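You operate a simulated robot arm through the tools that you are given. There is no shell and no other tool. Be economical: measure what you need, move in short steps, check, and stop when the job is done.

Carry out the task below with a simulated two-armed robot. There is one attempt and no reset: what you move stays moved.

## Task
Open the upper table drawer, put the green cloth pad in the bottom of the upper table drawer and shut the drawer again. Pick up the thermometer with one hand, pass it to the other hand and put it on the top of the assembly table shelf. Take the hand roller and put it on the top of the washing table. Press the zero key two times. Put the cleaner tin on the rubber mat on the glazing bench. Pull the plug drawer open. The order is free.

Only the result counts: the job must be done as asked and must still hold three seconds after the hand-in. Knocking over, shifting, dropping, spilling or breaking anything else fails it. Flat cloth is picked up by pressing the open fingertips on it (5 to 10 N) and closing them slowly along it; thin cloth reads only 2 to 8 mm in the jaws.

## Robot
Two 7-joint arms with two-finger parallel grippers on one trunk, on a base that drives. Base frame: it is fixed to the floor where the robot stands at the start and does not move with it; the origin is under the middle of the robot, x ahead of it, y to its left, z up. Lengths are in m, angles in rad, forces in N, time in s.
The left shoulder is at the start at [0.07, 0.188, 1.153], the right one opposite. With the tool pointing down near the work surface each hand reaches from about 0.32 to 0.8 m from the robot's upright axis, wherever it stands, measured 20 degrees to its own side. Places, roughly: bottom of the upper table drawer [1, 0.1, 0.7]; cleaner tin [-1.25, 2.5, 0.75]; green cloth pad (8x5x3 cm) [1, -0.2, 0.9]; hand roller (7x4x14 cm) [0.6, 1.9, 0.9]; plug drawer [-3.1, 1.8, 0.7]; rubber mat on the glazing bench (17x20 cm) [0.58, 1.1, 0.86]; thermometer [1.25, -0.5, 1]; top of the assembly table shelf [1.2, -0.6, 0.3]; top of the washing table [-1.5, 2.6, 0.9]; upper table drawer [1, 0.1, 0.7]; zero key [-1, 2.8, 0.9]. Payload 3.91 kg a hand.
Tool frame (each hand has its own): the origin (TCP) lies between the finger pads and is the grasp point; the fingertips stand 0.03 m ahead of it; z points along the fingers, y is the line along which they close. The gripper opens to 0.11 m. The fingers are 0.02 m wide and 0.01 m thick; the gripper's body (0.048 by 0.112 m) begins 0.055 m behind the TCP.
Orientation is told as [roll, pitch, yaw] about the base's x, y, z axes, in that order, counted from this pose: with the fingers straight down and closing along the base's y, the tool's x points along the base's -x, its y along +y and its z along -z.

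## Interface
- The arms move only by the tool apply_moves. It takes "left_rows", "right_rows" or both (then of equal length, played together; a hand with none holds still); each is a list of rows, each a list of 7 numbers: the shift along the tool's x, y, z in units of 400 mm (1.0 is 400 mm), then the turn, a rotation vector about the tool's x, y, z in units of 120 degrees (1.0 is 120 degrees), then the closure, from 0 (fully open) to 1 (shut). In form: [[x, y, z, rx, ry, rz, fingers], ...]. A call has 1 to 12 rows; each row is the pose to reach, as a shift and turn from the pose commanded when the call began, along the tool's axes at that moment. A call with a number of a shift or a turn outside -1 to 1 is refused whole. Rows are played at 5 a second. More than 0.05 m and 0.15 rad between two rows, or a gripper value outside its range, and nothing of the call is played. A pose out of reach is approached as far as the arm can. The call stops where the force on the tool passes 40 N (or 10 N more than at its start, if that is more) or the arm is blocked; 0.2 s more then pass. Each finger travels about 0.072 m/s and halts on what it meets, pressing with about 45 N; the grip force reading is that of the motor and also rises with nothing between the fingers. The clock runs only during rows and for 0.2 s after the last one: add rows that repeat a pose to give the fingers time. The reply holds the time, the measured pose of the TCP, the force on the tool along the base axes, the opening and the grip force, in the units named above and with some noise, with the torque about the TCP (base axes, N m) and any sound that the robot's microphone picked up, and new pictures: "pictures" is both (left out), scene, wrist or none (wrist: the cameras of the hands that moved).
- Cameras (640 x 400 px; columns grow to the right, rows downward): "scene" is now at [0.1452, 0.0024, 1.3987]; the picture's right is [-0.04, -1.00, -0.00], its down [-0.53, 0.02, -0.85] and it looks along [0.85, -0.04, -0.53] (base axes); focal length 269 px, centre (320, 200). "left" rides on the left gripper at [0.072, -0.017, -0.103] in its tool frame; the picture's right is [0.23, 0.97, 0.00], its down [-0.76, 0.18, -0.62] and it looks along [-0.61, 0.14, 0.78] (tool axes); focal length 222 px, centre (320, 200). "right" rides on the right gripper at [0.073, 0.017, -0.103] in its tool frame; the picture's right is [-0.23, 0.97, 0.00], its down [-0.76, -0.18, -0.62] and it looks along [-0.61, -0.14, 0.78] (tool axes); focal length 222 px, centre (320, 200). There is no depth. A picture from a camera that has moved, and an enlarged one, comes with that camera's place and axes in the base frame and with its lens. The place of the scene camera against the robot may be out by one fixed shift of up to 0.018 m in any direction.
- move_column(by): slides the trunk up (or, below 0, down) by that many m; the arms and the scene camera ride with it, the base frame stays. It gives what a move gives, with no picture.
- steer(legs): drives the robot by 1 to 6 legs, each [ahead, turn to the left] in m and rad, along the robot's own axes; the way and the turn of a leg run together, so that a leg with both is an arc; at most 1.5 m and 3.142 rad a leg. The arms and the cameras ride along, it lands a little off, and it stops where it bumps. It gives what a move gives, and a new picture of the scene camera.
- head_to(pan, tilt): turns the head with the scene camera to pan (to the left, within 1.501 rad either way) and tilt (down, from -0.506 to 1.204), counted from straight ahead of the robot. It gives what a move gives, and a new picture of the scene camera.
- enlarge(camera, box): a new picture of the part [left, top, right, bottom] of that camera's present view, enlarged. No time passes.
- close_job(): hands the job in; it is judged then, once.

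Go step by step. Nothing tells you exact positions but the pictures and the camera data: compare them with the known pose of the tool, close in by small moves and look again before you grip or let go. The budget is 196 turns and 260 pictures, counting those below and the enlarged ones. Unless the task says otherwise, let go and move clear before handing in.

The tools are called after ">>>" by a JSON object that holds its "op" and its "data". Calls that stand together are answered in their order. apply_moves: Moves the arms, as the interface text tells. Its arguments: {"type":"object","properties":{"left_rows":{"type":"array","items":{"type":"array","items":{"type":"number"}}},"right_rows":{"type":"array","items":{"type":"array","items":{"type":"number"}}},"pictures":{"type":"string","enum":["both","scene","wrist","none"]}},"required":[]} The other tools are called the same way: move_column (by) slides the trunk up or down; steer (legs) drives the base; head_to (pan, tilt) turns the head that bears the scene camera; enlarge (camera, box) takes an enlarged picture of a part of a camera's view; close_job () hands the job in.

At the start:

```text
time: 0.0
left_ee_pos: [0.634, 0.1611, 1.1541]
left_ee_rot: [0.001, 0.0, 0.001]
left_force: [0.1, -0.6, -0.7]
left_ft_torque: [-0.02, 0.0, -0.01]
left_grip_width: 0.1102
left_finger_force: 0.1
right_ee_pos: [0.5703, -0.2757, 1.1303]
right_ee_rot: [0.001, 0.003, -0.001]
right_force: [0.1, 0.2, -0.1]
right_ft_torque: [0.01, 0.01, 0.02]
right_grip_width: 0.11
right_finger_force: 0.1
trunk travel left (down, up): [-0.663, 0.277]
robot x, y, heading: [-0.0022, 0.0007, 0.003]
head pan, tilt: [-0.042, 0.562]
```

scene: 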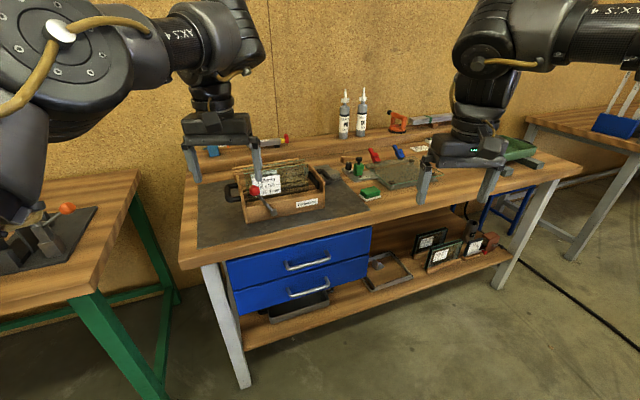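
right: 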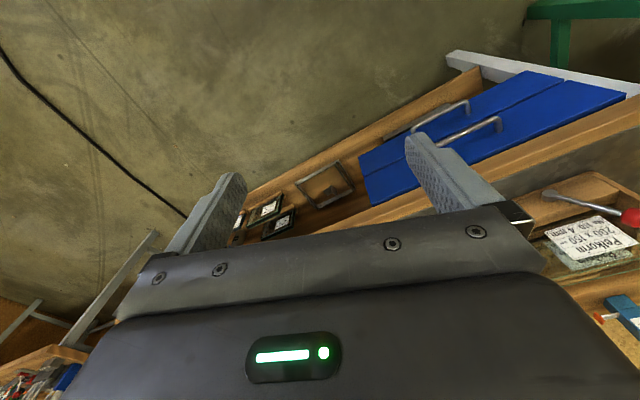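
left: 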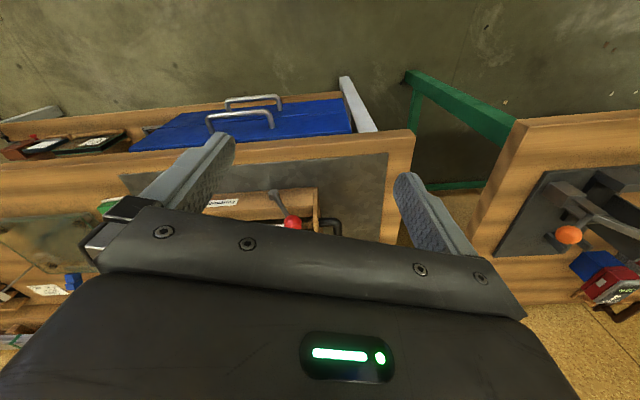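

I see the assembly table ahead with two blue drawers, and a small green pad near pixel (370,193). I'll enlarge the table to find the pad, the thermometer and the handles.

>>> {"op": "enlarge", "data": {"camera": "scene", "box": [320, 80, 560, 230]}}

>>> {"op": "enlarge", "data": {"camera": "scene", "box": [180, 180, 500, 380]}}

```text
2.67 times, centred on (440, 155) of scene
camera zoom: at [0.1452, 0.0024, 1.3987], right [-0.04, -1.0, 0.0], down [-0.53, 0.02, -0.85], along [0.85, -0.04, -0.53], focal length 718 px, centre (0, 320)
```

zoom: 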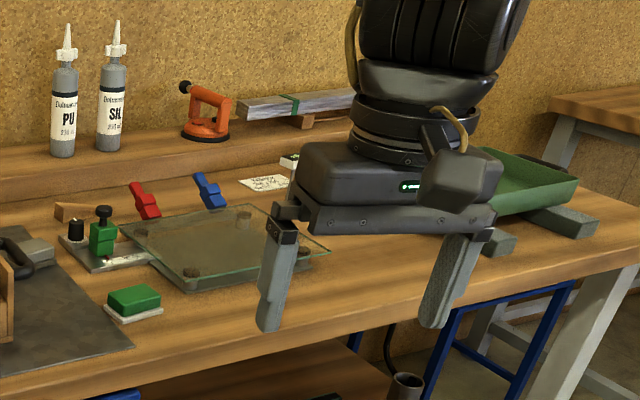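

```text
2.00 times, centred on (340, 280) of scene
camera zoom: at [0.1452, 0.0024, 1.3987], right [-0.04, -1.0, 0.0], down [-0.53, 0.02, -0.85], along [0.85, -0.04, -0.53], focal length 539 px, centre (280, 40)
```

zoom: 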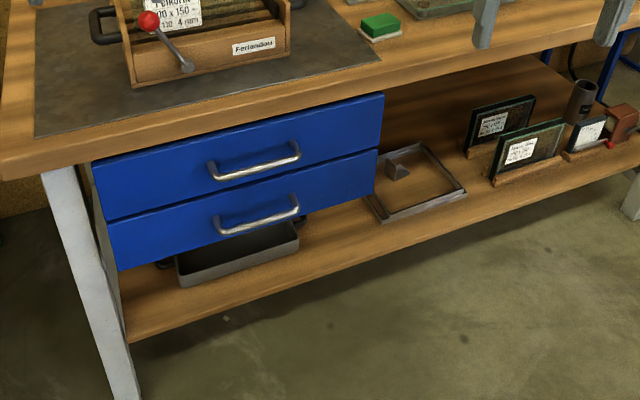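

The table stands yawed about 0.29 rad to the left, and its front edge is about 0.76 m from me. I'll drive to a spot square to it, between the drawer and the pad.

>>> {"op": "steer", "data": {"legs": [[0, -1.0], [0.36, 0], [0, 1.29]]}}

```text
time: 8.0
left_ee_pos: [0.7626, 0.0244, 1.1548]
left_ee_rot: [0.0, 0.002, 0.277]
left_force: [0.2, -0.6, -0.2]
left_ft_torque: [0.0, 0.01, -0.01]
left_grip_width: 0.11
left_finger_force: 0.0
right_ee_pos: [0.8204, -0.4138, 1.131]
right_ee_rot: [-0.002, 0.004, 0.277]
right_force: [-0.9, -0.3, -0.1]
right_ft_torque: [0.0, -0.03, 0.03]
right_grip_width: 0.1101
right_finger_force: 0.1
trunk travel left (down, up): [-0.663, 0.277]
robot x, y, heading: [0.1978, -0.304, 0.276]
head pan, tilt: [-0.042, 0.562]
camera scene: at [0.338, -0.2629, 1.3987], right [0.23, -0.97, 0.0], down [-0.52, -0.12, -0.85], along [0.82, 0.2, -0.53], focal length 269 px, centre (320, 200)
```

scene: 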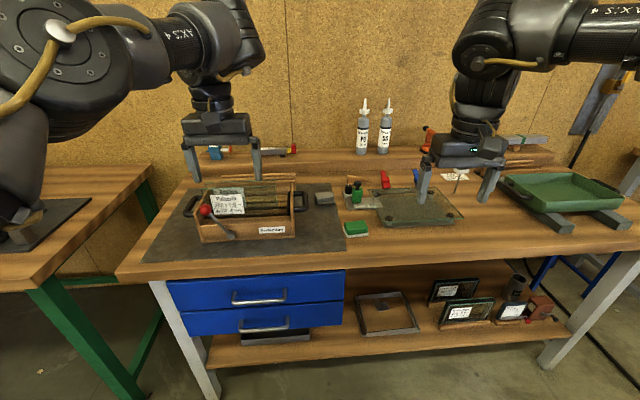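

I am now nearly square to the table. I'll zoom in on the handle, the pad and the front edge.

>>> {"op": "enlarge", "data": {"camera": "scene", "box": [110, 200, 430, 400]}}

>>> {"op": "enlarge", "data": {"camera": "scene", "box": [320, 120, 640, 320]}}

```text
2.00 times, centred on (270, 300) of scene
camera zoom: at [0.338, -0.2629, 1.3987], right [0.23, -0.97, 0.0], down [-0.52, -0.12, -0.85], along [0.82, 0.2, -0.53], focal length 539 px, centre (420, 0)
```

zoom: 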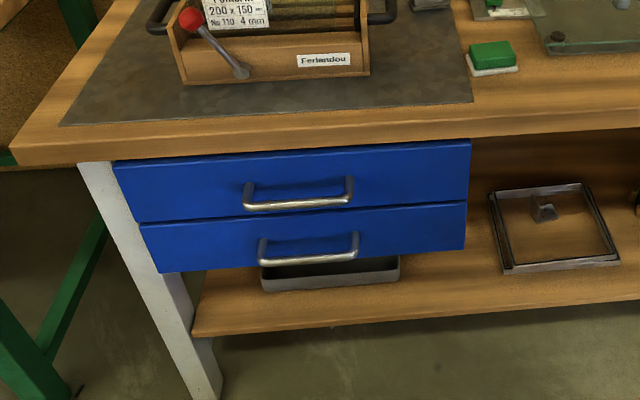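

```text
2.00 times, centred on (480, 220) of scene
camera zoom: at [0.338, -0.2629, 1.3987], right [0.23, -0.97, 0.0], down [-0.52, -0.12, -0.85], along [0.82, 0.2, -0.53], focal length 539 px, centre (0, 160)
```

zoom: 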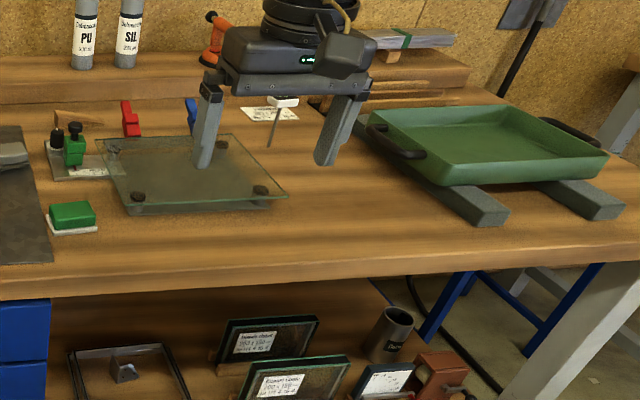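

The pad's top is at about (0.985, -0.217, 0.90), and the drawer handle is at about (0.775, 0.017, 0.76). I'll drive a little closer so the right hand can take the pad.

>>> {"op": "steer", "data": {"legs": [[0.14, 0.044]]}}

```text
time: 9.3
left_ee_pos: [0.8798, 0.0887, 1.1557]
left_ee_rot: [-0.001, 0.0, 0.319]
left_force: [-1.0, 0.1, -0.3]
left_ft_torque: [-0.03, -0.02, 0.01]
left_grip_width: 0.1101
left_finger_force: 0.1
right_ee_pos: [0.9581, -0.3453, 1.1323]
right_ee_rot: [-0.001, 0.0, 0.32]
right_force: [-0.2, 0.3, -0.5]
right_ft_torque: [-0.02, -0.01, -0.02]
right_grip_width: 0.1099
right_finger_force: 0.0
trunk travel left (down, up): [-0.663, 0.277]
robot x, y, heading: [0.3279, -0.2621, 0.325]
head pan, tilt: [-0.042, 0.562]
camera scene: at [0.4686, -0.2163, 1.399], right [0.27, -0.96, 0.0], down [-0.51, -0.15, -0.85], along [0.81, 0.23, -0.53], focal length 269 px, centre (320, 200)
```

scene: 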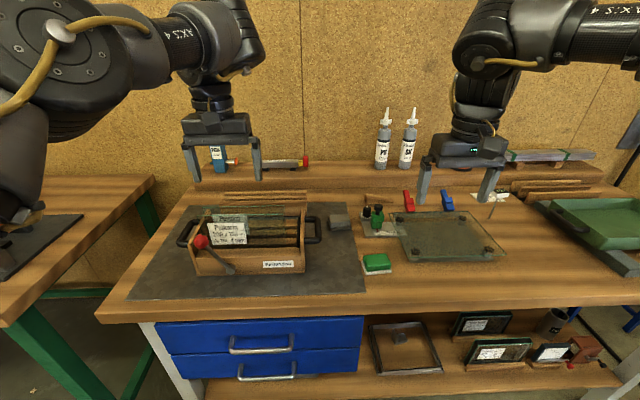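

The pad is still where I measured it, at about (0.988, -0.214). I'll bring the right hand above it and check with the wrist camera.

>>> {"op": "apply_moves", "data": {"right_rows": [[-0.0435, 0.072, 0.08, 0, 0, 0, 0], [-0.087, 0.144, 0.16, 0, 0, 0, 0], [-0.13, 0.216, 0.24, 0, 0, 0, 0], [-0.174, 0.2875, 0.32, 0, 0, 0, 0]]}}

```text
time: 10.3
left_ee_pos: [0.8829, 0.0918, 1.1534]
left_ee_rot: [-0.002, 0.001, 0.32]
left_force: [0.1, 0.1, 0.2]
left_ft_torque: [-0.02, 0.01, -0.03]
left_grip_width: 0.1101
left_finger_force: 0.0
right_ee_pos: [0.9892, -0.2117, 1.0032]
right_ee_rot: [-0.004, 0.002, 0.32]
right_force: [0.8, 0.6, 0.1]
right_ft_torque: [-0.02, 0.04, -0.03]
right_grip_width: 0.1101
right_finger_force: 0.0
trunk travel left (down, up): [-0.663, 0.277]
robot x, y, heading: [0.3278, -0.2616, 0.32]
head pan, tilt: [-0.042, 0.562]
camera scene: at [0.4711, -0.2134, 1.3986], right [0.27, -0.96, 0.0], down [-0.51, -0.15, -0.85], along [0.81, 0.23, -0.53], focal length 269 px, centre (320, 200)
camera right: at [0.9159, -0.2184, 1.107], right [-0.09, 1.0, 0.0], down [0.78, 0.07, 0.62], along [0.62, 0.05, -0.78], focal length 222 px, centre (320, 200)
```

scene: 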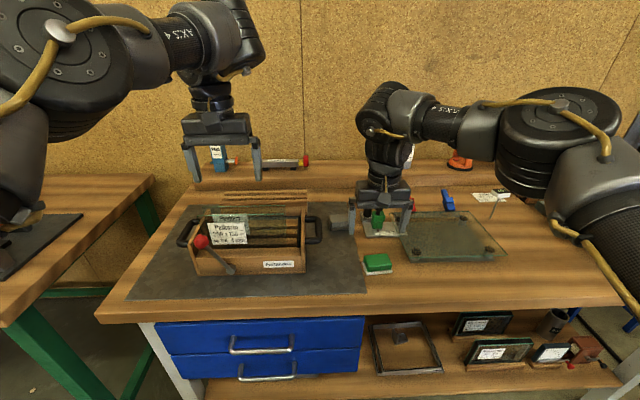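
right: 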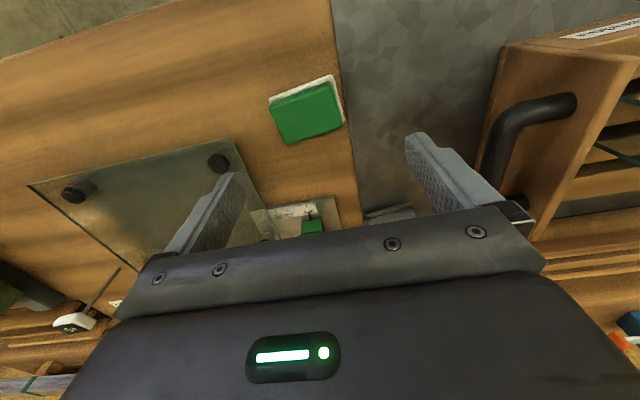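

The wrist camera shows the pad slightly nearer the robot and to its right. I'll zoom in to see whether the white layer is part of it.

>>> {"op": "enlarge", "data": {"camera": "right", "box": [240, 60, 368, 140]}}

>>> {"op": "enlarge", "data": {"camera": "scene", "box": [344, 240, 424, 290]}}

>>> {"op": "enlarge", "data": {"camera": "scene", "box": [440, 150, 600, 250]}}

```text
5.00 times, centred on (304, 100) of right
camera zoom: at [0.9159, -0.2184, 1.107], right [-0.09, 1.0, 0.0], down [0.78, 0.07, 0.62], along [0.62, 0.05, -0.78], focal length 1111 px, centre (400, 700)
```

zoom: 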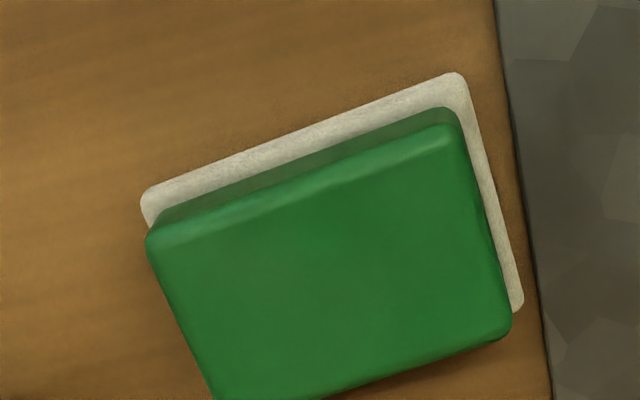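

```text
8.00 times, centred on (384, 265) of scene
camera zoom: at [0.4711, -0.2134, 1.3986], right [0.27, -0.96, 0.0], down [-0.51, -0.15, -0.85], along [0.81, 0.23, -0.53], focal length 2155 px, centre (-192, -320)
```

zoom: 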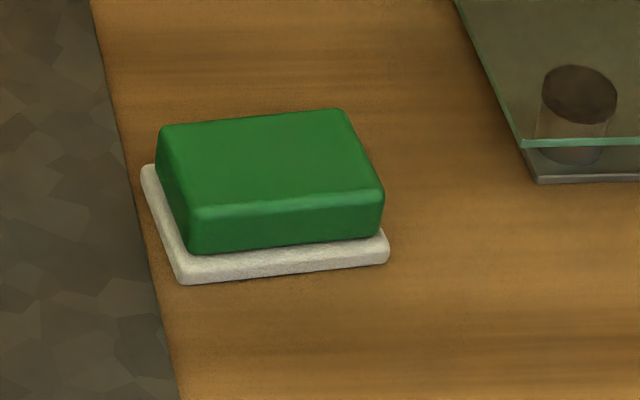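

```text
4.00 times, centred on (520, 200) of scene
camera zoom: at [0.4711, -0.2134, 1.3986], right [0.27, -0.96, 0.0], down [-0.51, -0.15, -0.85], along [0.81, 0.23, -0.53], focal length 1078 px, centre (-480, 200)
```

zoom: 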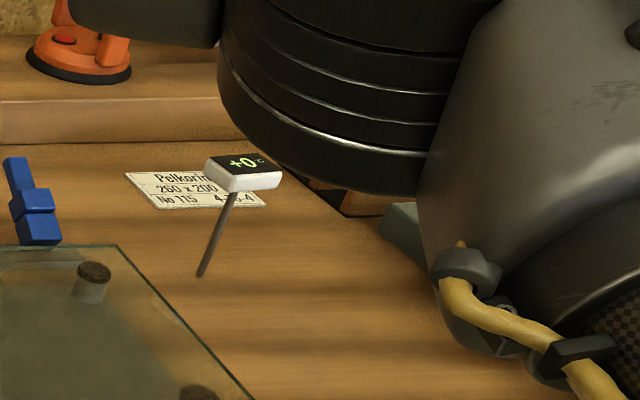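

The pad is one piece, green on a white backing. The thermometer stands upright on its stem, farther right. I'll centre over the pad and go down in steps.

>>> {"op": "apply_moves", "data": {"right_rows": [[0.028, -0.022, 0.07, 0, 0, -0.019, 0], [0.028, -0.022, 0.14, 0, 0, -0.019, 0], [0.028, -0.022, 0.17, 0, 0, -0.019, 0]]}}

```text
time: 11.1
left_ee_pos: [0.881, 0.0895, 1.1541]
left_ee_rot: [0.0, 0.0, 0.321]
left_force: [-0.4, 1.1, 0.2]
left_ft_torque: [-0.03, -0.01, 0.01]
left_grip_width: 0.1101
left_finger_force: 0.1
right_ee_pos: [0.9804, -0.2263, 0.9359]
right_ee_rot: [0.0, 0.001, 0.359]
right_force: [0.2, 0.0, 0.4]
right_ft_torque: [0.02, 0.02, -0.02]
right_grip_width: 0.1101
right_finger_force: 0.1
trunk travel left (down, up): [-0.663, 0.277]
robot x, y, heading: [0.3289, -0.2654, 0.321]
head pan, tilt: [-0.042, 0.562]
camera scene: at [0.4698, -0.2161, 1.3988], right [0.27, -0.96, 0.0], down [-0.51, -0.15, -0.85], along [0.81, 0.23, -0.53], focal length 269 px, centre (320, 200)
camera right: at [0.9069, -0.2358, 1.0392], right [-0.13, 0.99, 0.0], down [0.78, 0.1, 0.62], along [0.62, 0.08, -0.78], focal length 222 px, centre (320, 200)
```

scene: 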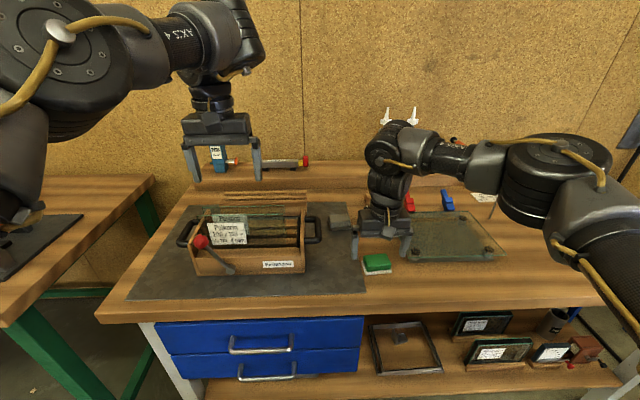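
right: 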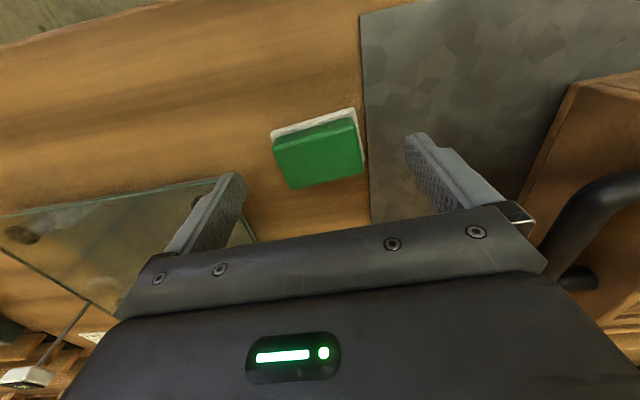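

Two views together put the pad top near z 0.885 at (0.985, -0.225). I'll go down alongside it.

>>> {"op": "apply_moves", "data": {"right_rows": [[-0.012, 0, 0.05, 0, 0, 0, 0], [-0.012, 0, 0.1, 0, 0, 0, 0]], "pictures": "wrist"}}

>>> {"op": "enlarge", "data": {"camera": "scene", "box": [320, 200, 440, 275]}}

```text
time: 11.7
left_ee_pos: [0.8813, 0.0889, 1.156]
left_ee_rot: [0.0, -0.002, 0.319]
left_force: [-0.4, 0.2, 0.4]
left_ft_torque: [0.03, -0.02, -0.02]
left_grip_width: 0.1098
left_finger_force: 0.0
right_ee_pos: [0.986, -0.2237, 0.8962]
right_ee_rot: [0.001, 0.001, 0.359]
right_force: [0.1, 0.0, -0.1]
right_ft_torque: [-0.03, -0.02, -0.01]
right_grip_width: 0.1102
right_finger_force: 0.1
trunk travel left (down, up): [-0.663, 0.277]
robot x, y, heading: [0.333, -0.2619, 0.318]
head pan, tilt: [-0.042, 0.562]
camera right: at [0.9125, -0.2342, 0.9992], right [-0.13, 0.99, 0.0], down [0.78, 0.1, 0.62], along [0.62, 0.08, -0.78], focal length 222 px, centre (320, 200)
```

right: 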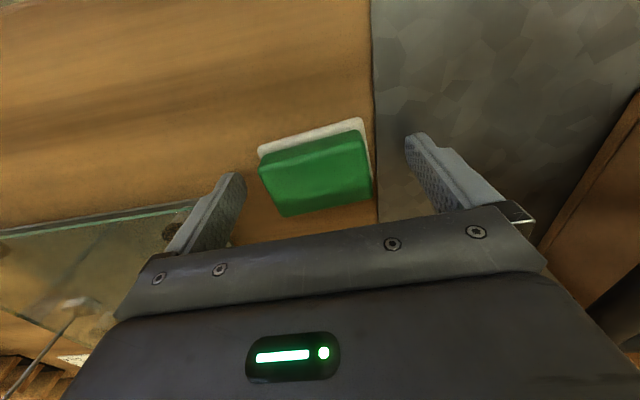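

```text
5.33 times, centred on (380, 238) of scene
camera zoom: at [0.4705, -0.2163, 1.3987], right [0.27, -0.96, 0.0], down [-0.51, -0.15, -0.85], along [0.81, 0.23, -0.53], focal length 1437 px, centre (0, 0)
```

zoom: 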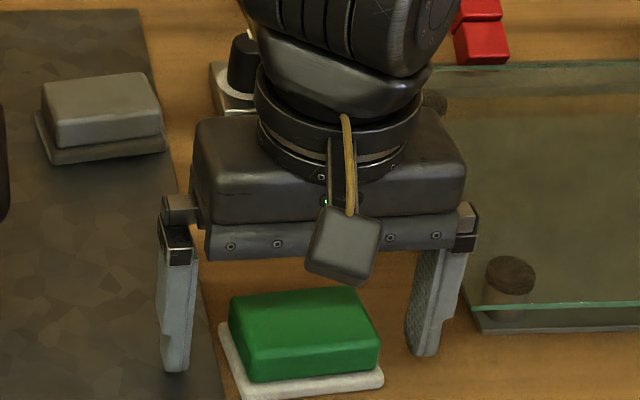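

The fingers straddle the pad well. I'll go a few mm lower and close slowly.

>>> {"op": "apply_moves", "data": {"right_rows": [[0, 0, 0.012, 0, 0, 0, 0], [0, 0, 0.012, 0, 0, 0, 0.15], [0, 0, 0.012, 0, 0, 0, 0.3], [0, 0, 0.012, 0, 0, 0, 0.4], [0, 0, 0.012, 0, 0, 0, 0.5], [0, 0, 0.012, 0, 0, 0, 0.6], [0, 0, 0.012, 0, 0, 0, 0.7]]}}

```text
time: 13.3
left_ee_pos: [0.879, 0.0906, 1.1563]
left_ee_rot: [-0.003, -0.003, 0.321]
left_force: [-0.8, 0.1, 0.3]
left_ft_torque: [0.0, -0.01, -0.05]
left_grip_width: 0.1101
left_finger_force: 0.1
right_ee_pos: [0.9844, -0.2228, 0.8933]
right_ee_rot: [0.0, 0.0, 0.358]
right_force: [2.4, 6.1, 18.8]
right_ft_torque: [0.47, 0.18, -0.12]
right_grip_width: 0.0687
right_finger_force: 45.0
trunk travel left (down, up): [-0.663, 0.277]
robot x, y, heading: [0.3336, -0.2635, 0.318]
head pan, tilt: [-0.042, 0.562]
camera scene: at [0.4678, -0.2149, 1.399], right [0.27, -0.96, 0.0], down [-0.51, -0.15, -0.85], along [0.81, 0.23, -0.53], focal length 269 px, centre (320, 200)
camera right: at [0.9106, -0.233, 0.9959], right [-0.13, 0.99, 0.0], down [0.77, 0.1, 0.63], along [0.62, 0.08, -0.78], focal length 222 px, centre (320, 200)
```

scene: 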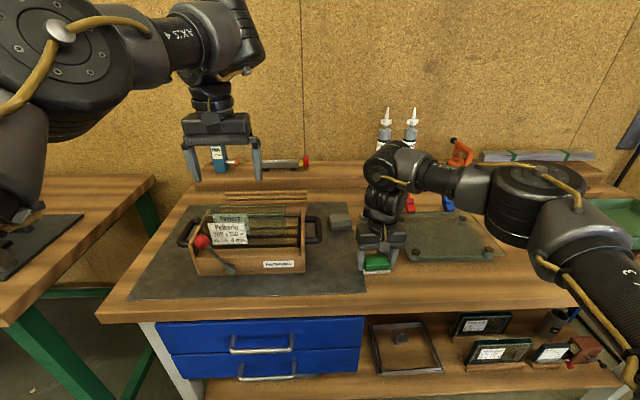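
right: 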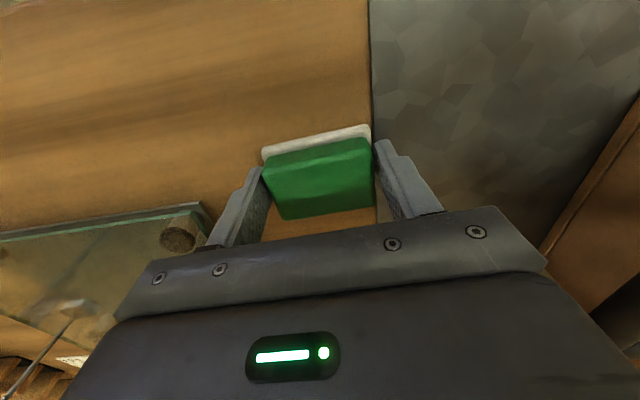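

Gripped, at 69 mm; the tips touched the table at z ≈ 0.863. I'll lift it.

>>> {"op": "apply_moves", "data": {"right_rows": [[0, 0, -0.05, 0, 0, 0, 0.8], [0, 0, -0.15, 0, 0, 0, 0.8], [0, 0, -0.27, 0, 0, 0, 0.8], [0.06, 0, -0.36, 0, 0, 0, 0.8], [0.15, 0, -0.4, 0, 0, 0, 0.8]]}}

```text
time: 14.5
left_ee_pos: [0.8812, 0.0881, 1.1559]
left_ee_rot: [0.0, -0.002, 0.318]
left_force: [-0.2, 1.3, -0.3]
left_ft_torque: [0.01, -0.02, 0.0]
left_grip_width: 0.1102
left_finger_force: 0.1
right_ee_pos: [0.9249, -0.245, 1.0517]
right_ee_rot: [0.001, 0.0, 0.361]
right_force: [0.1, 0.3, -1.1]
right_ft_torque: [0.03, -0.03, 0.04]
right_grip_width: 0.0686
right_finger_force: 44.9
trunk travel left (down, up): [-0.663, 0.277]
robot x, y, heading: [0.3308, -0.2625, 0.322]
head pan, tilt: [-0.042, 0.562]
camera scene: at [0.4685, -0.2175, 1.3989], right [0.27, -0.96, 0.0], down [-0.51, -0.14, -0.85], along [0.81, 0.23, -0.53], focal length 269 px, centre (320, 200)
camera right: at [0.8531, -0.2551, 1.1549], right [-0.13, 0.99, 0.0], down [0.78, 0.1, 0.62], along [0.62, 0.08, -0.78], focal length 222 px, centre (320, 200)
```

scene: 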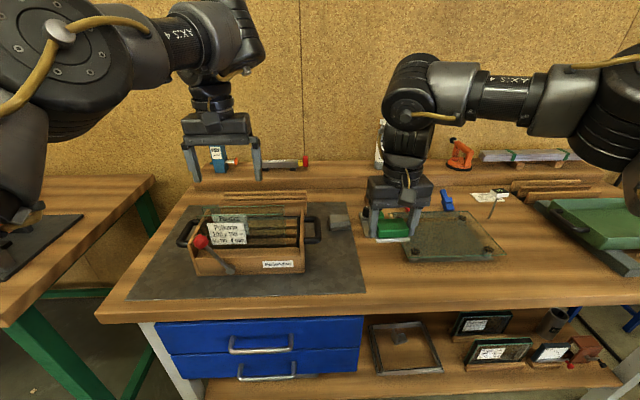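
right: 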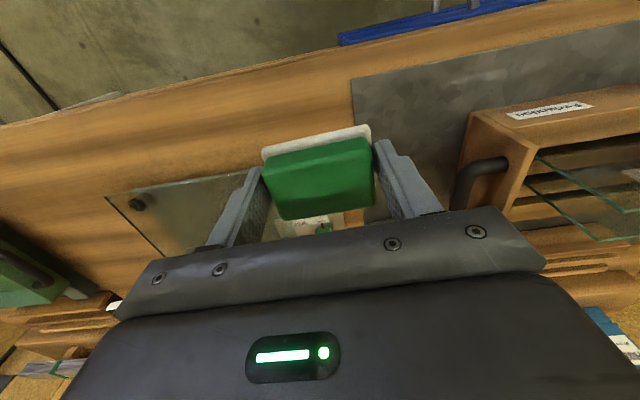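

The pad is held. I'll back off about 0.17 m to make room for the drawer, and tilt the head down to see the handle.

>>> {"op": "steer", "data": {"legs": [[-0.17, -0.01]]}}

>>> {"op": "head_to", "data": {"pan": 0.15, "tilt": 0.72}}

```text
time: 16.0
left_ee_pos: [0.7255, 0.0334, 1.1528]
left_ee_rot: [0.0, 0.001, 0.311]
left_force: [-0.5, -0.2, 0.0]
left_ft_torque: [0.0, 0.0, 0.02]
left_grip_width: 0.11
left_finger_force: 0.0
right_ee_pos: [0.7682, -0.3016, 1.0509]
right_ee_rot: [0.001, 0.002, 0.35]
right_force: [0.0, 0.4, -0.5]
right_ft_torque: [-0.04, 0.02, 0.01]
right_grip_width: 0.0687
right_finger_force: 44.9
trunk travel left (down, up): [-0.663, 0.277]
robot x, y, heading: [0.1665, -0.313, 0.315]
head pan, tilt: [-0.042, 0.562]
camera scene: at [0.3114, -0.2689, 1.3985], right [0.27, -0.96, 0.0], down [-0.51, -0.14, -0.85], along [0.82, 0.22, -0.53], focal length 269 px, centre (320, 200)
```

scene: 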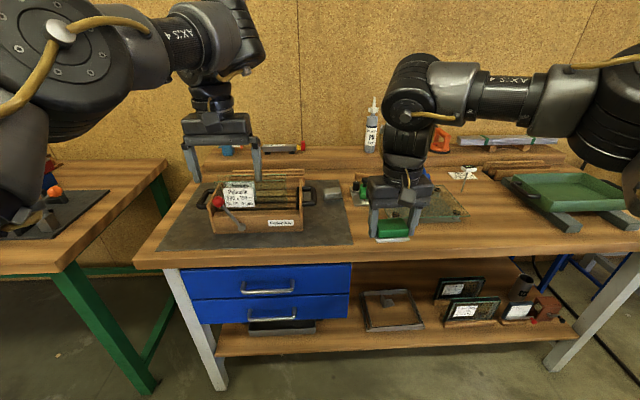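

```text
time: 16.7
left_ee_pos: [0.7235, 0.0324, 1.1555]
left_ee_rot: [0.0, 0.001, 0.309]
left_force: [1.0, 0.2, -0.6]
left_ft_torque: [-0.01, 0.01, 0.0]
left_grip_width: 0.11
left_finger_force: 0.0
right_ee_pos: [0.7674, -0.3029, 1.0517]
right_ee_rot: [0.0, 0.0, 0.349]
right_force: [0.2, -0.2, -1.1]
right_ft_torque: [-0.03, 0.0, 0.01]
right_grip_width: 0.0688
right_finger_force: 45.1
trunk travel left (down, up): [-0.663, 0.277]
robot x, y, heading: [0.1695, -0.317, 0.302]
head pan, tilt: [0.15, 0.721]
camera scene: at [0.2989, -0.256, 1.3849], right [0.44, -0.9, 0.0], down [-0.59, -0.29, -0.75], along [0.67, 0.33, -0.66], focal length 269 px, centre (320, 200)
```

scene: 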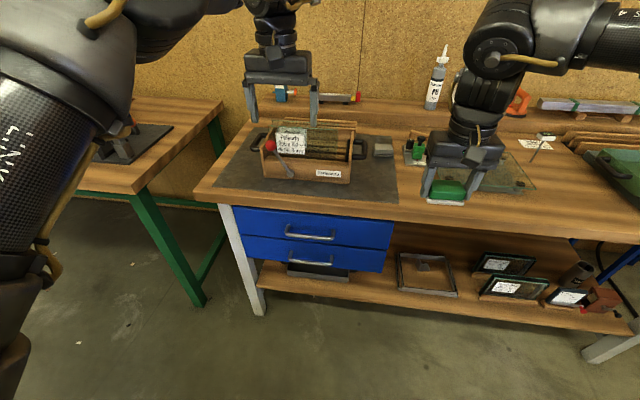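

The handle should be at about (0.768, 0.003, 0.755). I'll turn the left hand horizontal with its jaws vertical, and bring it to about 0.12 m in front of the handle.

>>> {"op": "apply_moves", "data": {"left_rows": [[0.03, -0.0075, 0.07, -0.0412, -0.0412, 0.0412, 0], [0.06, -0.015, 0.14, -0.0824, -0.0824, 0.0824, 0], [0.09, -0.0225, 0.21, -0.1236, -0.1236, 0.1236, 0], [0.12, -0.03, 0.28, -0.165, -0.165, 0.165, 0], [0.15, -0.0375, 0.35, -0.206, -0.206, 0.206, 0], [0.17, -0.045, 0.42, -0.247, -0.247, 0.247, 0], [0.19, -0.0525, 0.49, -0.2885, -0.2885, 0.2885, 0], [0.2, -0.06, 0.56, -0.33, -0.33, 0.33, 0], [0.21, -0.0675, 0.63, -0.371, -0.371, 0.371, 0], [0.2175, -0.075, 0.7, -0.412, -0.412, 0.412, 0], [0.2175, -0.0825, 0.77, -0.453, -0.453, 0.453, 0], [0.2175, -0.09, 0.84, -0.4945, -0.4945, 0.4945, 0]]}}

```text
time: 19.3
left_ee_pos: [0.7112, -0.055, 0.9337]
left_ee_rot: [1.216, -0.251, -1.0]
left_force: [-0.3, 0.3, -0.2]
left_ft_torque: [0.02, 0.0, -0.01]
left_grip_width: 0.1102
left_finger_force: 0.2
left hand out of reach, approached as far as the arm can: row 8, 9, 10, 11, 12
right_ee_pos: [0.7668, -0.3006, 1.051]
right_ee_rot: [0.0, 0.002, 0.351]
right_force: [0.2, 0.3, -1.0]
right_ft_torque: [-0.02, -0.03, 0.02]
right_grip_width: 0.0688
right_finger_force: 45.2
trunk travel left (down, up): [-0.663, 0.277]
robot x, y, heading: [0.1734, -0.3122, 0.314]
head pan, tilt: [0.15, 0.721]
camera scene: at [0.2992, -0.2544, 1.3847], right [0.44, -0.9, 0.0], down [-0.59, -0.29, -0.75], along [0.67, 0.33, -0.66], focal length 269 px, centre (320, 200)
camera left: at [0.5848, -0.0465, 0.934], right [0.04, 0.56, 0.83], down [-0.09, -0.82, 0.56], along [0.99, -0.1, 0.02], focal length 222 px, centre (320, 200)
```

scene: 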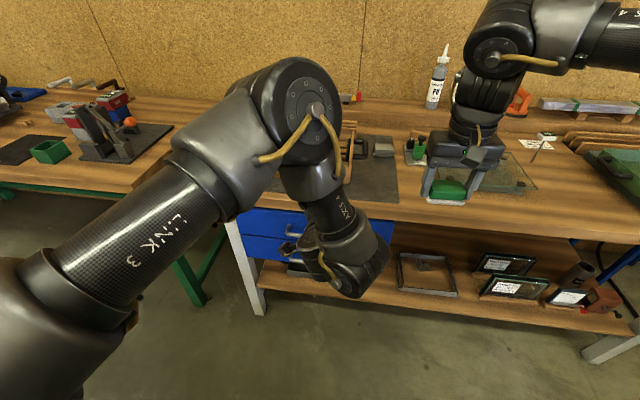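
left: 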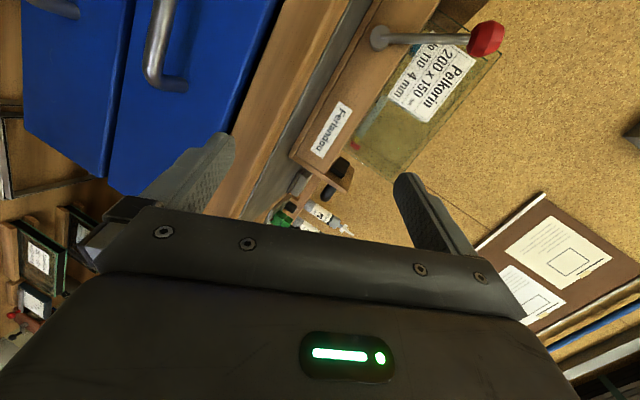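

The hand reached 23° short of horizontal because it is too close and too low for this shoulder height. I'll back up and lower the trunk so that horizontal is easy.

>>> {"op": "steer", "data": {"legs": [[-0.12, 0]]}}

>>> {"op": "move_column", "data": {"by": -0.22}}

```text
time: 20.6
left_ee_pos: [0.5962, -0.0925, 0.9333]
left_ee_rot: [1.216, -0.251, -0.997]
left_force: [0.1, 0.0, -0.4]
left_ft_torque: [-0.02, -0.06, 0.02]
left_grip_width: 0.1099
left_finger_force: 0.0
right_ee_pos: [0.6515, -0.3387, 1.0499]
right_ee_rot: [0.001, 0.0, 0.35]
right_force: [-0.7, 0.3, -0.8]
right_ft_torque: [0.0, -0.02, -0.02]
right_grip_width: 0.0688
right_finger_force: 45.2
trunk travel left (down, up): [-0.663, 0.277]
robot x, y, heading: [0.059, -0.3557, 0.309]
head pan, tilt: [0.15, 0.721]
camera scene: at [0.1835, -0.2931, 1.3849], right [0.45, -0.9, 0.0], down [-0.59, -0.29, -0.75], along [0.67, 0.33, -0.66], focal length 269 px, centre (320, 200)
```

scene: 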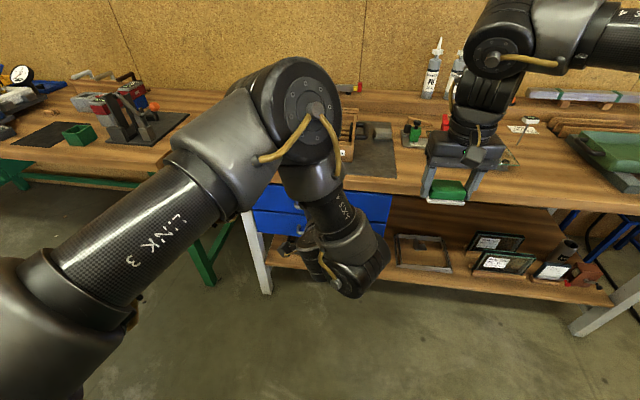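

```text
time: 22.9
left_ee_pos: [0.5951, -0.0913, 0.7139]
left_ee_rot: [1.215, -0.25, -0.996]
left_force: [-0.5, -0.3, 0.6]
left_ft_torque: [0.03, 0.01, -0.01]
left_grip_width: 0.11
left_finger_force: 0.2
right_ee_pos: [0.6514, -0.3374, 0.8315]
right_ee_rot: [-0.001, -0.001, 0.352]
right_force: [0.0, -0.8, 0.0]
right_ft_torque: [0.01, -0.01, 0.0]
right_grip_width: 0.0686
right_finger_force: 44.9
trunk travel left (down, up): [-0.443, 0.497]
robot x, y, heading: [0.0592, -0.3479, 0.317]
head pan, tilt: [0.15, 0.721]
```

Now I'll finish levelling the left hand in front of the handle.

>>> {"op": "apply_moves", "data": {"left_rows": [[0.0025, 0.046, 0.036, -0.038, -0.026, 0.036, 0], [0.005, 0.092, 0.072, -0.076, -0.052, 0.072, 0], [0.0075, 0.137, 0.109, -0.115, -0.078, 0.107, 0], [0.01, 0.183, 0.145, -0.153, -0.104, 0.143, 0]], "pictures": "both"}}

```text
time: 23.9
left_ee_pos: [0.6516, -0.0426, 0.7362]
left_ee_rot: [1.477, -0.022, -1.286]
left_force: [0.3, 0.0, 0.3]
left_ft_torque: [0.0, -0.02, 0.01]
left_grip_width: 0.11
left_finger_force: 0.0
left hand out of reach, approached as far as the arm can: row 1, 2, 3, 4
right_ee_pos: [0.6532, -0.3358, 0.8305]
right_ee_rot: [0.0, 0.001, 0.353]
right_force: [0.6, 0.2, -0.7]
right_ft_torque: [-0.04, 0.0, 0.0]
right_grip_width: 0.0688
right_finger_force: 45.5
trunk travel left (down, up): [-0.443, 0.497]
robot x, y, heading: [0.0541, -0.3528, 0.317]
head pan, tilt: [0.15, 0.721]
camera scene: at [0.1838, -0.2899, 1.1647], right [0.45, -0.9, 0.0], down [-0.59, -0.3, -0.75], along [0.67, 0.33, -0.66], focal length 269 px, centre (320, 200)
camera left: at [0.5304, -0.0025, 0.7276], right [0.02, 0.26, 0.96], down [-0.37, -0.9, 0.25], along [0.93, -0.36, 0.08], focal length 222 px, centre (320, 200)
```

scene: 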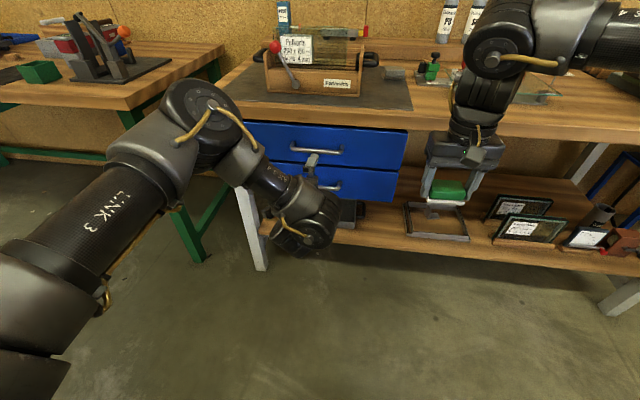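
left: 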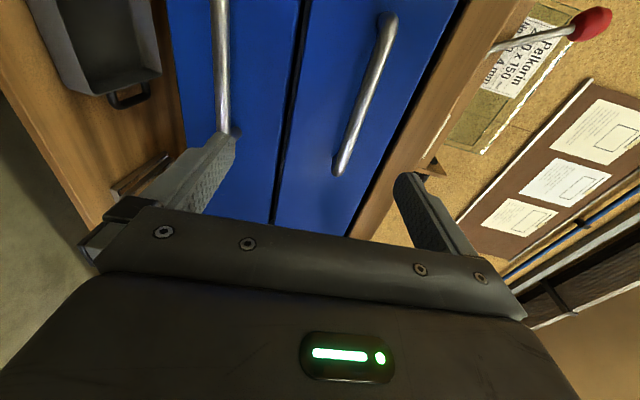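

The handle lies about 0.137 m ahead of the TCP and 25 mm above it. I'll raise the trunk a little and advance part of the way.

>>> {"op": "move_column", "data": {"by": 0.025}}

>>> {"op": "apply_moves", "data": {"left_rows": [[0.015, 0.01, 0.1, 0, 0, 0, 0], [0.03, 0.019, 0.1975, 0, 0, 0, 0]], "pictures": "wrist"}}

```text
time: 24.6
left_ee_pos: [0.6521, -0.0469, 0.7633]
left_ee_rot: [1.48, -0.018, -1.285]
left_force: [-0.3, 0.4, 0.0]
left_ft_torque: [0.02, 0.02, 0.0]
left_grip_width: 0.1101
left_finger_force: 0.1
right_ee_pos: [0.6521, -0.3388, 0.8541]
right_ee_rot: [0.001, 0.001, 0.351]
right_force: [0.0, -0.5, -0.8]
right_ft_torque: [0.03, 0.01, 0.0]
right_grip_width: 0.0689
right_finger_force: 45.4
trunk travel left (down, up): [-0.468, 0.472]
robot x, y, heading: [0.0589, -0.3496, 0.315]
head pan, tilt: [0.15, 0.721]
```

```text
time: 25.2
left_ee_pos: [0.7232, -0.0098, 0.7624]
left_ee_rot: [1.478, -0.017, -1.286]
left_force: [0.7, 0.5, -0.2]
left_ft_torque: [-0.01, -0.01, -0.06]
left_grip_width: 0.1101
left_finger_force: 0.0
right_ee_pos: [0.6519, -0.3361, 0.8551]
right_ee_rot: [-0.001, 0.002, 0.351]
right_force: [1.3, 0.4, -0.2]
right_ft_torque: [-0.01, 0.04, -0.01]
right_grip_width: 0.0687
right_finger_force: 45.0
trunk travel left (down, up): [-0.468, 0.472]
robot x, y, heading: [0.0522, -0.3482, 0.314]
head pan, tilt: [0.15, 0.721]
camera left: at [0.6037, 0.0309, 0.7526], right [0.02, 0.26, 0.97], down [-0.37, -0.9, 0.25], along [0.93, -0.36, 0.08], focal length 222 px, centre (320, 200)
```

left: 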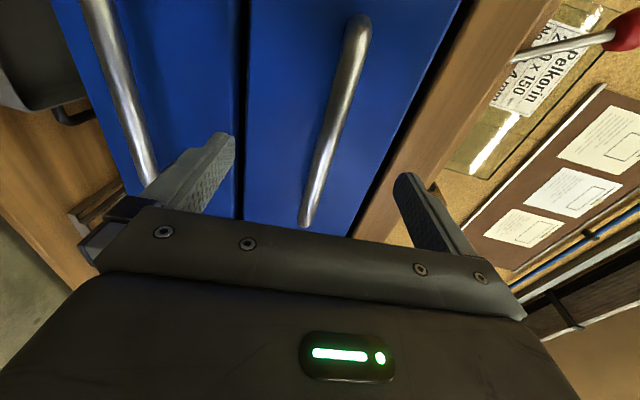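

The bar sits between the fingers. I'll advance 48 mm and close on it.

>>> {"op": "apply_moves", "data": {"left_rows": [[0.001, 0.001, 0.06, 0, 0, 0, 0], [0.003, 0.003, 0.12, 0, 0, 0, 0], [0.003, 0.003, 0.12, 0, 0, 0, 0.3], [0.003, 0.003, 0.12, 0, 0, 0, 0.6], [0.003, 0.003, 0.12, 0, 0, 0, 0.95], [0.003, 0.003, 0.12, 0, 0, 0, 0.95]]}}

```text
time: 25.8
left_ee_pos: [0.7557, 0.0012, 0.7596]
left_ee_rot: [1.483, -0.018, -1.282]
left_force: [-30.9, -3.8, 9.8]
left_ft_torque: [0.45, -1.91, 0.55]
left_grip_width: 0.11
left_finger_force: 0.1
right_ee_pos: [0.6521, -0.337, 0.8555]
right_ee_rot: [-0.001, 0.002, 0.351]
right_force: [0.1, -0.7, -1.6]
right_ft_torque: [-0.02, 0.08, -0.01]
right_grip_width: 0.0688
right_finger_force: 45.0
trunk travel left (down, up): [-0.468, 0.472]
robot x, y, heading: [0.0549, -0.3529, 0.319]
head pan, tilt: [0.15, 0.721]
stopped in row 2 (left hand): the force on the tool passed its limit at 83 N (the readings are from after the stop); the commanded pose is now the measured one
camera scene: at [0.1827, -0.2927, 1.19], right [0.45, -0.89, 0.0], down [-0.59, -0.3, -0.75], along [0.67, 0.34, -0.66], focal length 269 px, centre (320, 200)
camera left: at [0.6359, 0.0407, 0.7497], right [0.01, 0.26, 0.97], down [-0.36, -0.9, 0.24], along [0.93, -0.35, 0.08], focal length 222 px, centre (320, 200)
```

scene: 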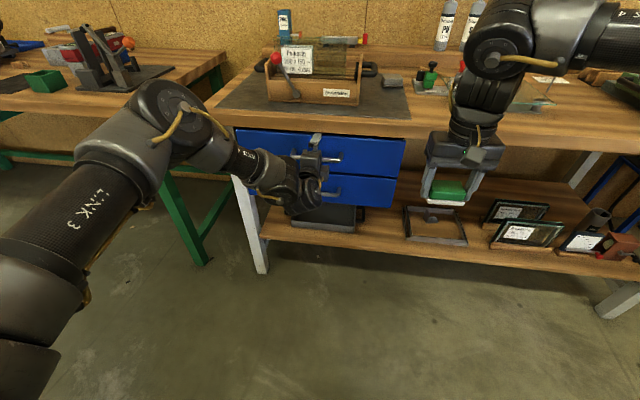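
left: 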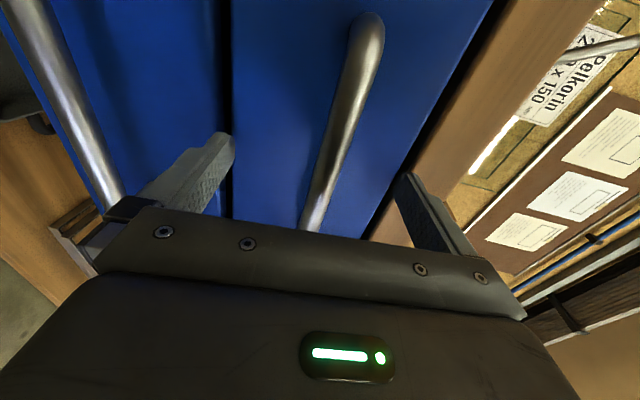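

The upper fingertip hit the table edge. I'll back off, narrow the jaws and advance again.

>>> {"op": "apply_moves", "data": {"left_rows": [[0, 0, -0.05, 0, 0, 0, 0], [0, 0, -0.05, 0, 0, 0, 0.25], [0, 0, -0.05, 0, 0, 0, 0.5], [0, 0, -0.05, 0, 0, 0, 0.5], [0, 0.002, 0.0, 0, 0, 0, 0.5], [0, 0.003, 0.04, 0, 0, 0, 0.5]], "pictures": "wrist"}}

```text
time: 27.1
left_ee_pos: [0.7588, 0.0004, 0.7575]
left_ee_rot: [1.479, -0.017, -1.281]
left_force: [-23.7, -3.0, 5.8]
left_ft_torque: [0.17, -1.1, 0.37]
left_grip_width: 0.0568
left_finger_force: 1.7
right_ee_pos: [0.6499, -0.3364, 0.8549]
right_ee_rot: [0.0, 0.001, 0.353]
right_force: [1.2, -0.3, -1.1]
right_ft_torque: [0.02, 0.03, 0.0]
right_grip_width: 0.0686
right_finger_force: 44.4
trunk travel left (down, up): [-0.468, 0.472]
robot x, y, heading: [0.055, -0.3531, 0.318]
head pan, tilt: [0.15, 0.721]
stopped in row 6 (left hand): the force on the tool passed its limit at 55 N (the readings are from after the stop); the commanded pose is now the measured one
camera left: at [0.6374, 0.041, 0.748], right [0.02, 0.26, 0.97], down [-0.36, -0.9, 0.25], along [0.93, -0.35, 0.08], focal length 222 px, centre (320, 200)
```

left: 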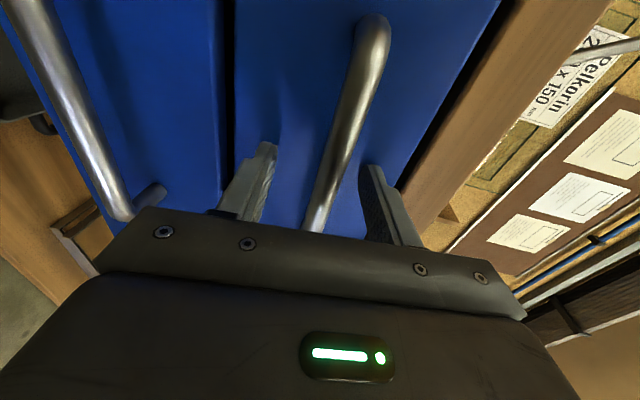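

The tips are now touching the drawer front, so the bar should be at the pads. I'll back off 4 mm and close.

>>> {"op": "apply_moves", "data": {"left_rows": [[0, 0, -0.01, 0, 0, 0, 0.5], [0, 0, -0.01, 0, 0, 0, 0.7], [0, 0, -0.01, 0, 0, 0, 0.9], [0, 0, -0.01, 0, 0, 0, 1], [0, 0, -0.01, 0, 0, 0, 1]]}}

```text
time: 28.3
left_ee_pos: [0.7547, -0.0016, 0.7598]
left_ee_rot: [1.481, -0.018, -1.28]
left_force: [2.9, 0.3, 15.0]
left_ft_torque: [0.71, 0.23, -0.22]
left_grip_width: 0.0139
left_finger_force: 45.8
right_ee_pos: [0.6513, -0.3382, 0.8543]
right_ee_rot: [0.001, 0.004, 0.353]
right_force: [-0.6, 0.0, -0.1]
right_ft_torque: [0.04, -0.01, -0.01]
right_grip_width: 0.0685
right_finger_force: 45.2
trunk travel left (down, up): [-0.468, 0.472]
robot x, y, heading: [0.0547, -0.3489, 0.311]
head pan, tilt: [0.15, 0.721]
camera scene: at [0.1822, -0.2933, 1.1902], right [0.45, -0.89, 0.0], down [-0.59, -0.29, -0.75], along [0.67, 0.34, -0.66], focal length 269 px, centre (320, 200)
camera left: at [0.6346, 0.0393, 0.7504], right [0.01, 0.26, 0.97], down [-0.36, -0.9, 0.25], along [0.93, -0.35, 0.08], focal length 222 px, centre (320, 200)
```

scene: 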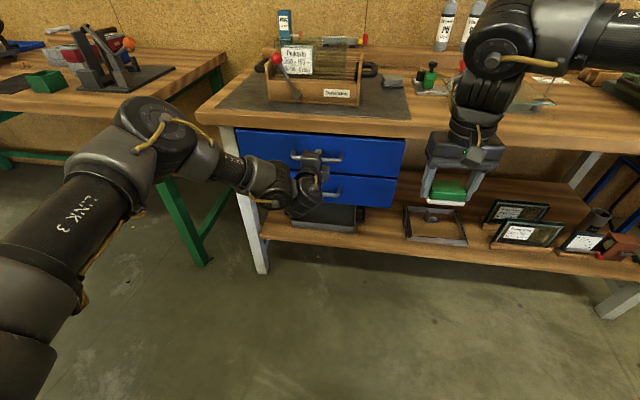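
left: 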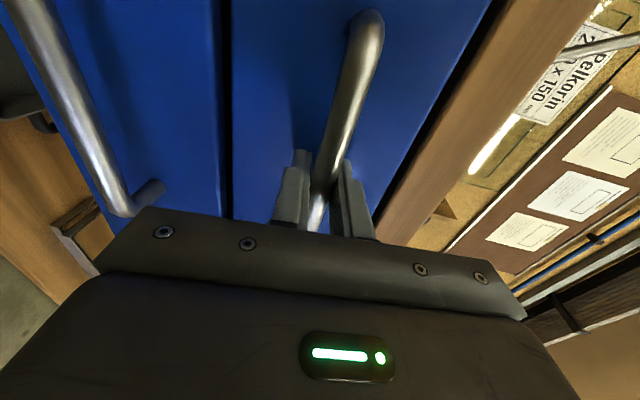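

Bar gripped, at 14 mm. I'll pull the drawer straight out about 0.2 m while lifting the right hand out of the way.

>>> {"op": "apply_moves", "data": {"left_rows": [[-0.0013, -0.0045, -0.05, 0, 0, 0, 1], [-0.0026, -0.009, -0.1, 0, 0, 0, 1], [-0.004, -0.0135, -0.15, 0, 0, 0, 1], [-0.0053, -0.018, -0.2, 0, 0, 0, 1], [-0.0066, -0.0227, -0.25, 0, 0, 0, 1], [-0.008, -0.0275, -0.3, 0, 0, 0, 1], [-0.0093, -0.032, -0.35, 0, 0, 0, 1], [-0.0106, -0.0365, -0.4, 0, 0, 0, 1], [-0.012, -0.041, -0.45, 0, 0, 0, 1], [-0.013, -0.0455, -0.5, 0, 0, 0, 1]], "right_rows": [[0, 0, -0.03, 0, 0, 0, 0.8], [0, 0, -0.06, 0, 0, 0, 0.8], [0, 0, -0.09, 0, 0, 0, 0.8], [0, 0, -0.12, 0, 0, 0, 0.8], [0, 0, -0.15, 0, 0, 0, 0.8], [0, 0, -0.18, 0, 0, 0, 0.8], [0, 0, -0.21, 0, 0, 0, 0.8], [0, 0, -0.24, 0, 0, 0, 0.8], [0, 0, -0.27, 0, 0, 0, 0.8], [0, 0, -0.3, 0, 0, 0, 0.8]]}}

```text
time: 30.5
left_ee_pos: [0.5638, -0.0642, 0.7594]
left_ee_rot: [1.481, -0.015, -1.282]
left_force: [-0.8, -0.6, 23.2]
left_ft_torque: [0.58, 0.1, -0.17]
left_grip_width: 0.0136
left_finger_force: 45.6
right_ee_pos: [0.6505, -0.3368, 0.9766]
right_ee_rot: [0.0, -0.001, 0.352]
right_force: [-0.5, -0.3, 0.1]
right_ft_torque: [0.02, 0.03, -0.02]
right_grip_width: 0.0689
right_finger_force: 45.5
trunk travel left (down, up): [-0.468, 0.472]
robot x, y, heading: [0.0564, -0.349, 0.317]
head pan, tilt: [0.15, 0.721]
camera scene: at [0.1811, -0.2939, 1.1902], right [0.45, -0.89, 0.0], down [-0.59, -0.29, -0.75], along [0.67, 0.34, -0.66], focal length 269 px, centre (320, 200)
camera right: at [0.5773, -0.3473, 1.0794], right [-0.12, 0.99, 0.0], down [0.78, 0.1, 0.62], along [0.62, 0.08, -0.78], focal length 222 px, centre (320, 200)
camera left: at [0.4425, -0.0237, 0.7506], right [0.02, 0.26, 0.97], down [-0.36, -0.9, 0.25], along [0.93, -0.36, 0.08], focal length 222 px, centre (320, 200)
```

scene: 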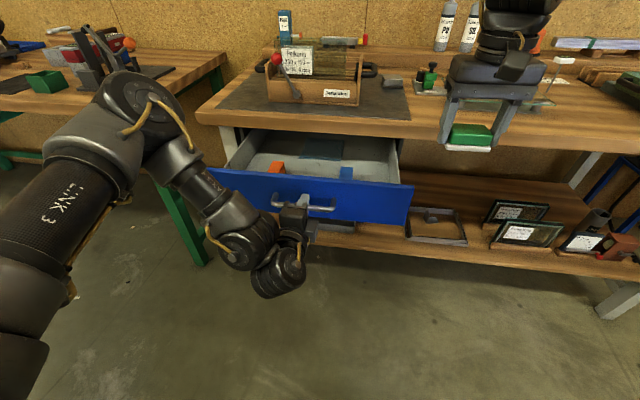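
right: 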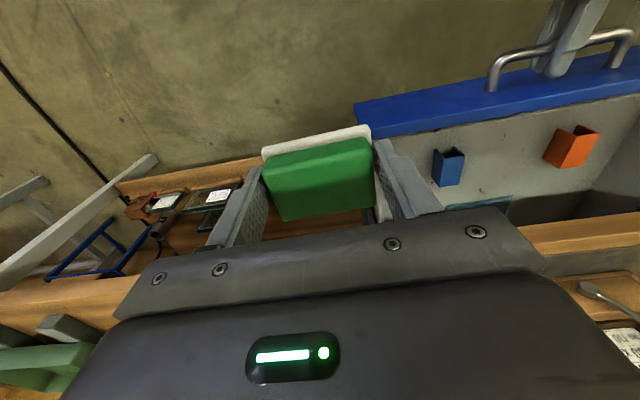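
left: 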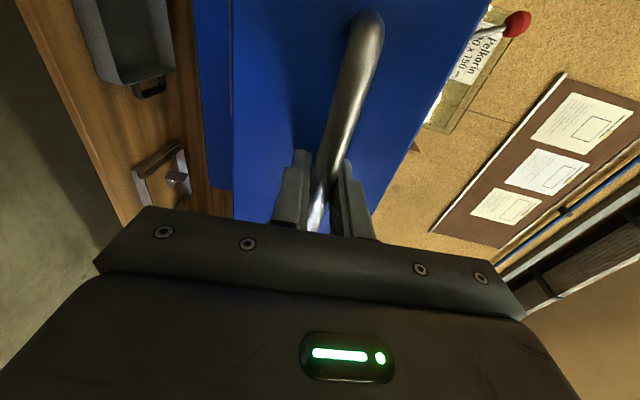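

The drawer is open about 0.2 m. I'll zoom into it to see the free floor.

>>> {"op": "enlarge", "data": {"camera": "scene", "box": [200, 120, 424, 260]}}

>>> {"op": "enlarge", "data": {"camera": "right", "box": [340, 50, 640, 240]}}

```text
2.86 times, centred on (312, 190) of scene
camera zoom: at [0.1811, -0.2939, 1.1902], right [0.45, -0.89, 0.0], down [-0.59, -0.29, -0.75], along [0.67, 0.34, -0.66], focal length 770 px, centre (343, 229)
```

zoom: 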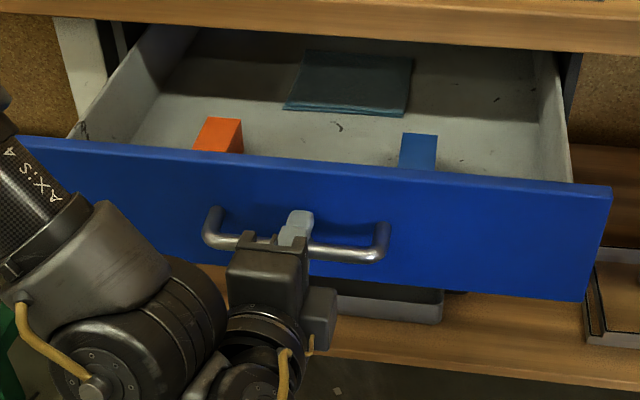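

```text
2.11 times, centred on (490, 145) of right
camera zoom: at [0.5773, -0.3473, 1.0794], right [-0.12, 0.99, 0.0], down [0.78, 0.1, 0.62], along [0.62, 0.08, -0.78], focal length 468 px, centre (-38, 316)
```

zoom: 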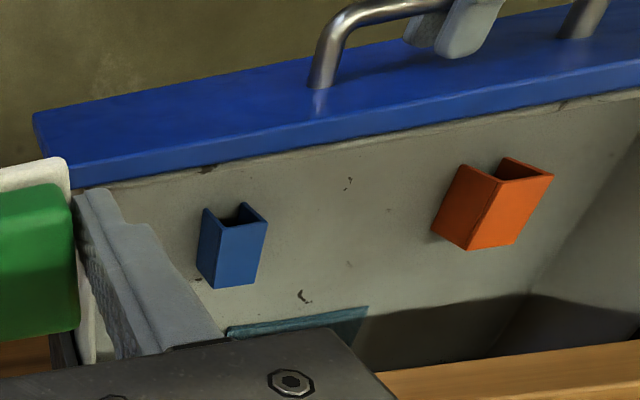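

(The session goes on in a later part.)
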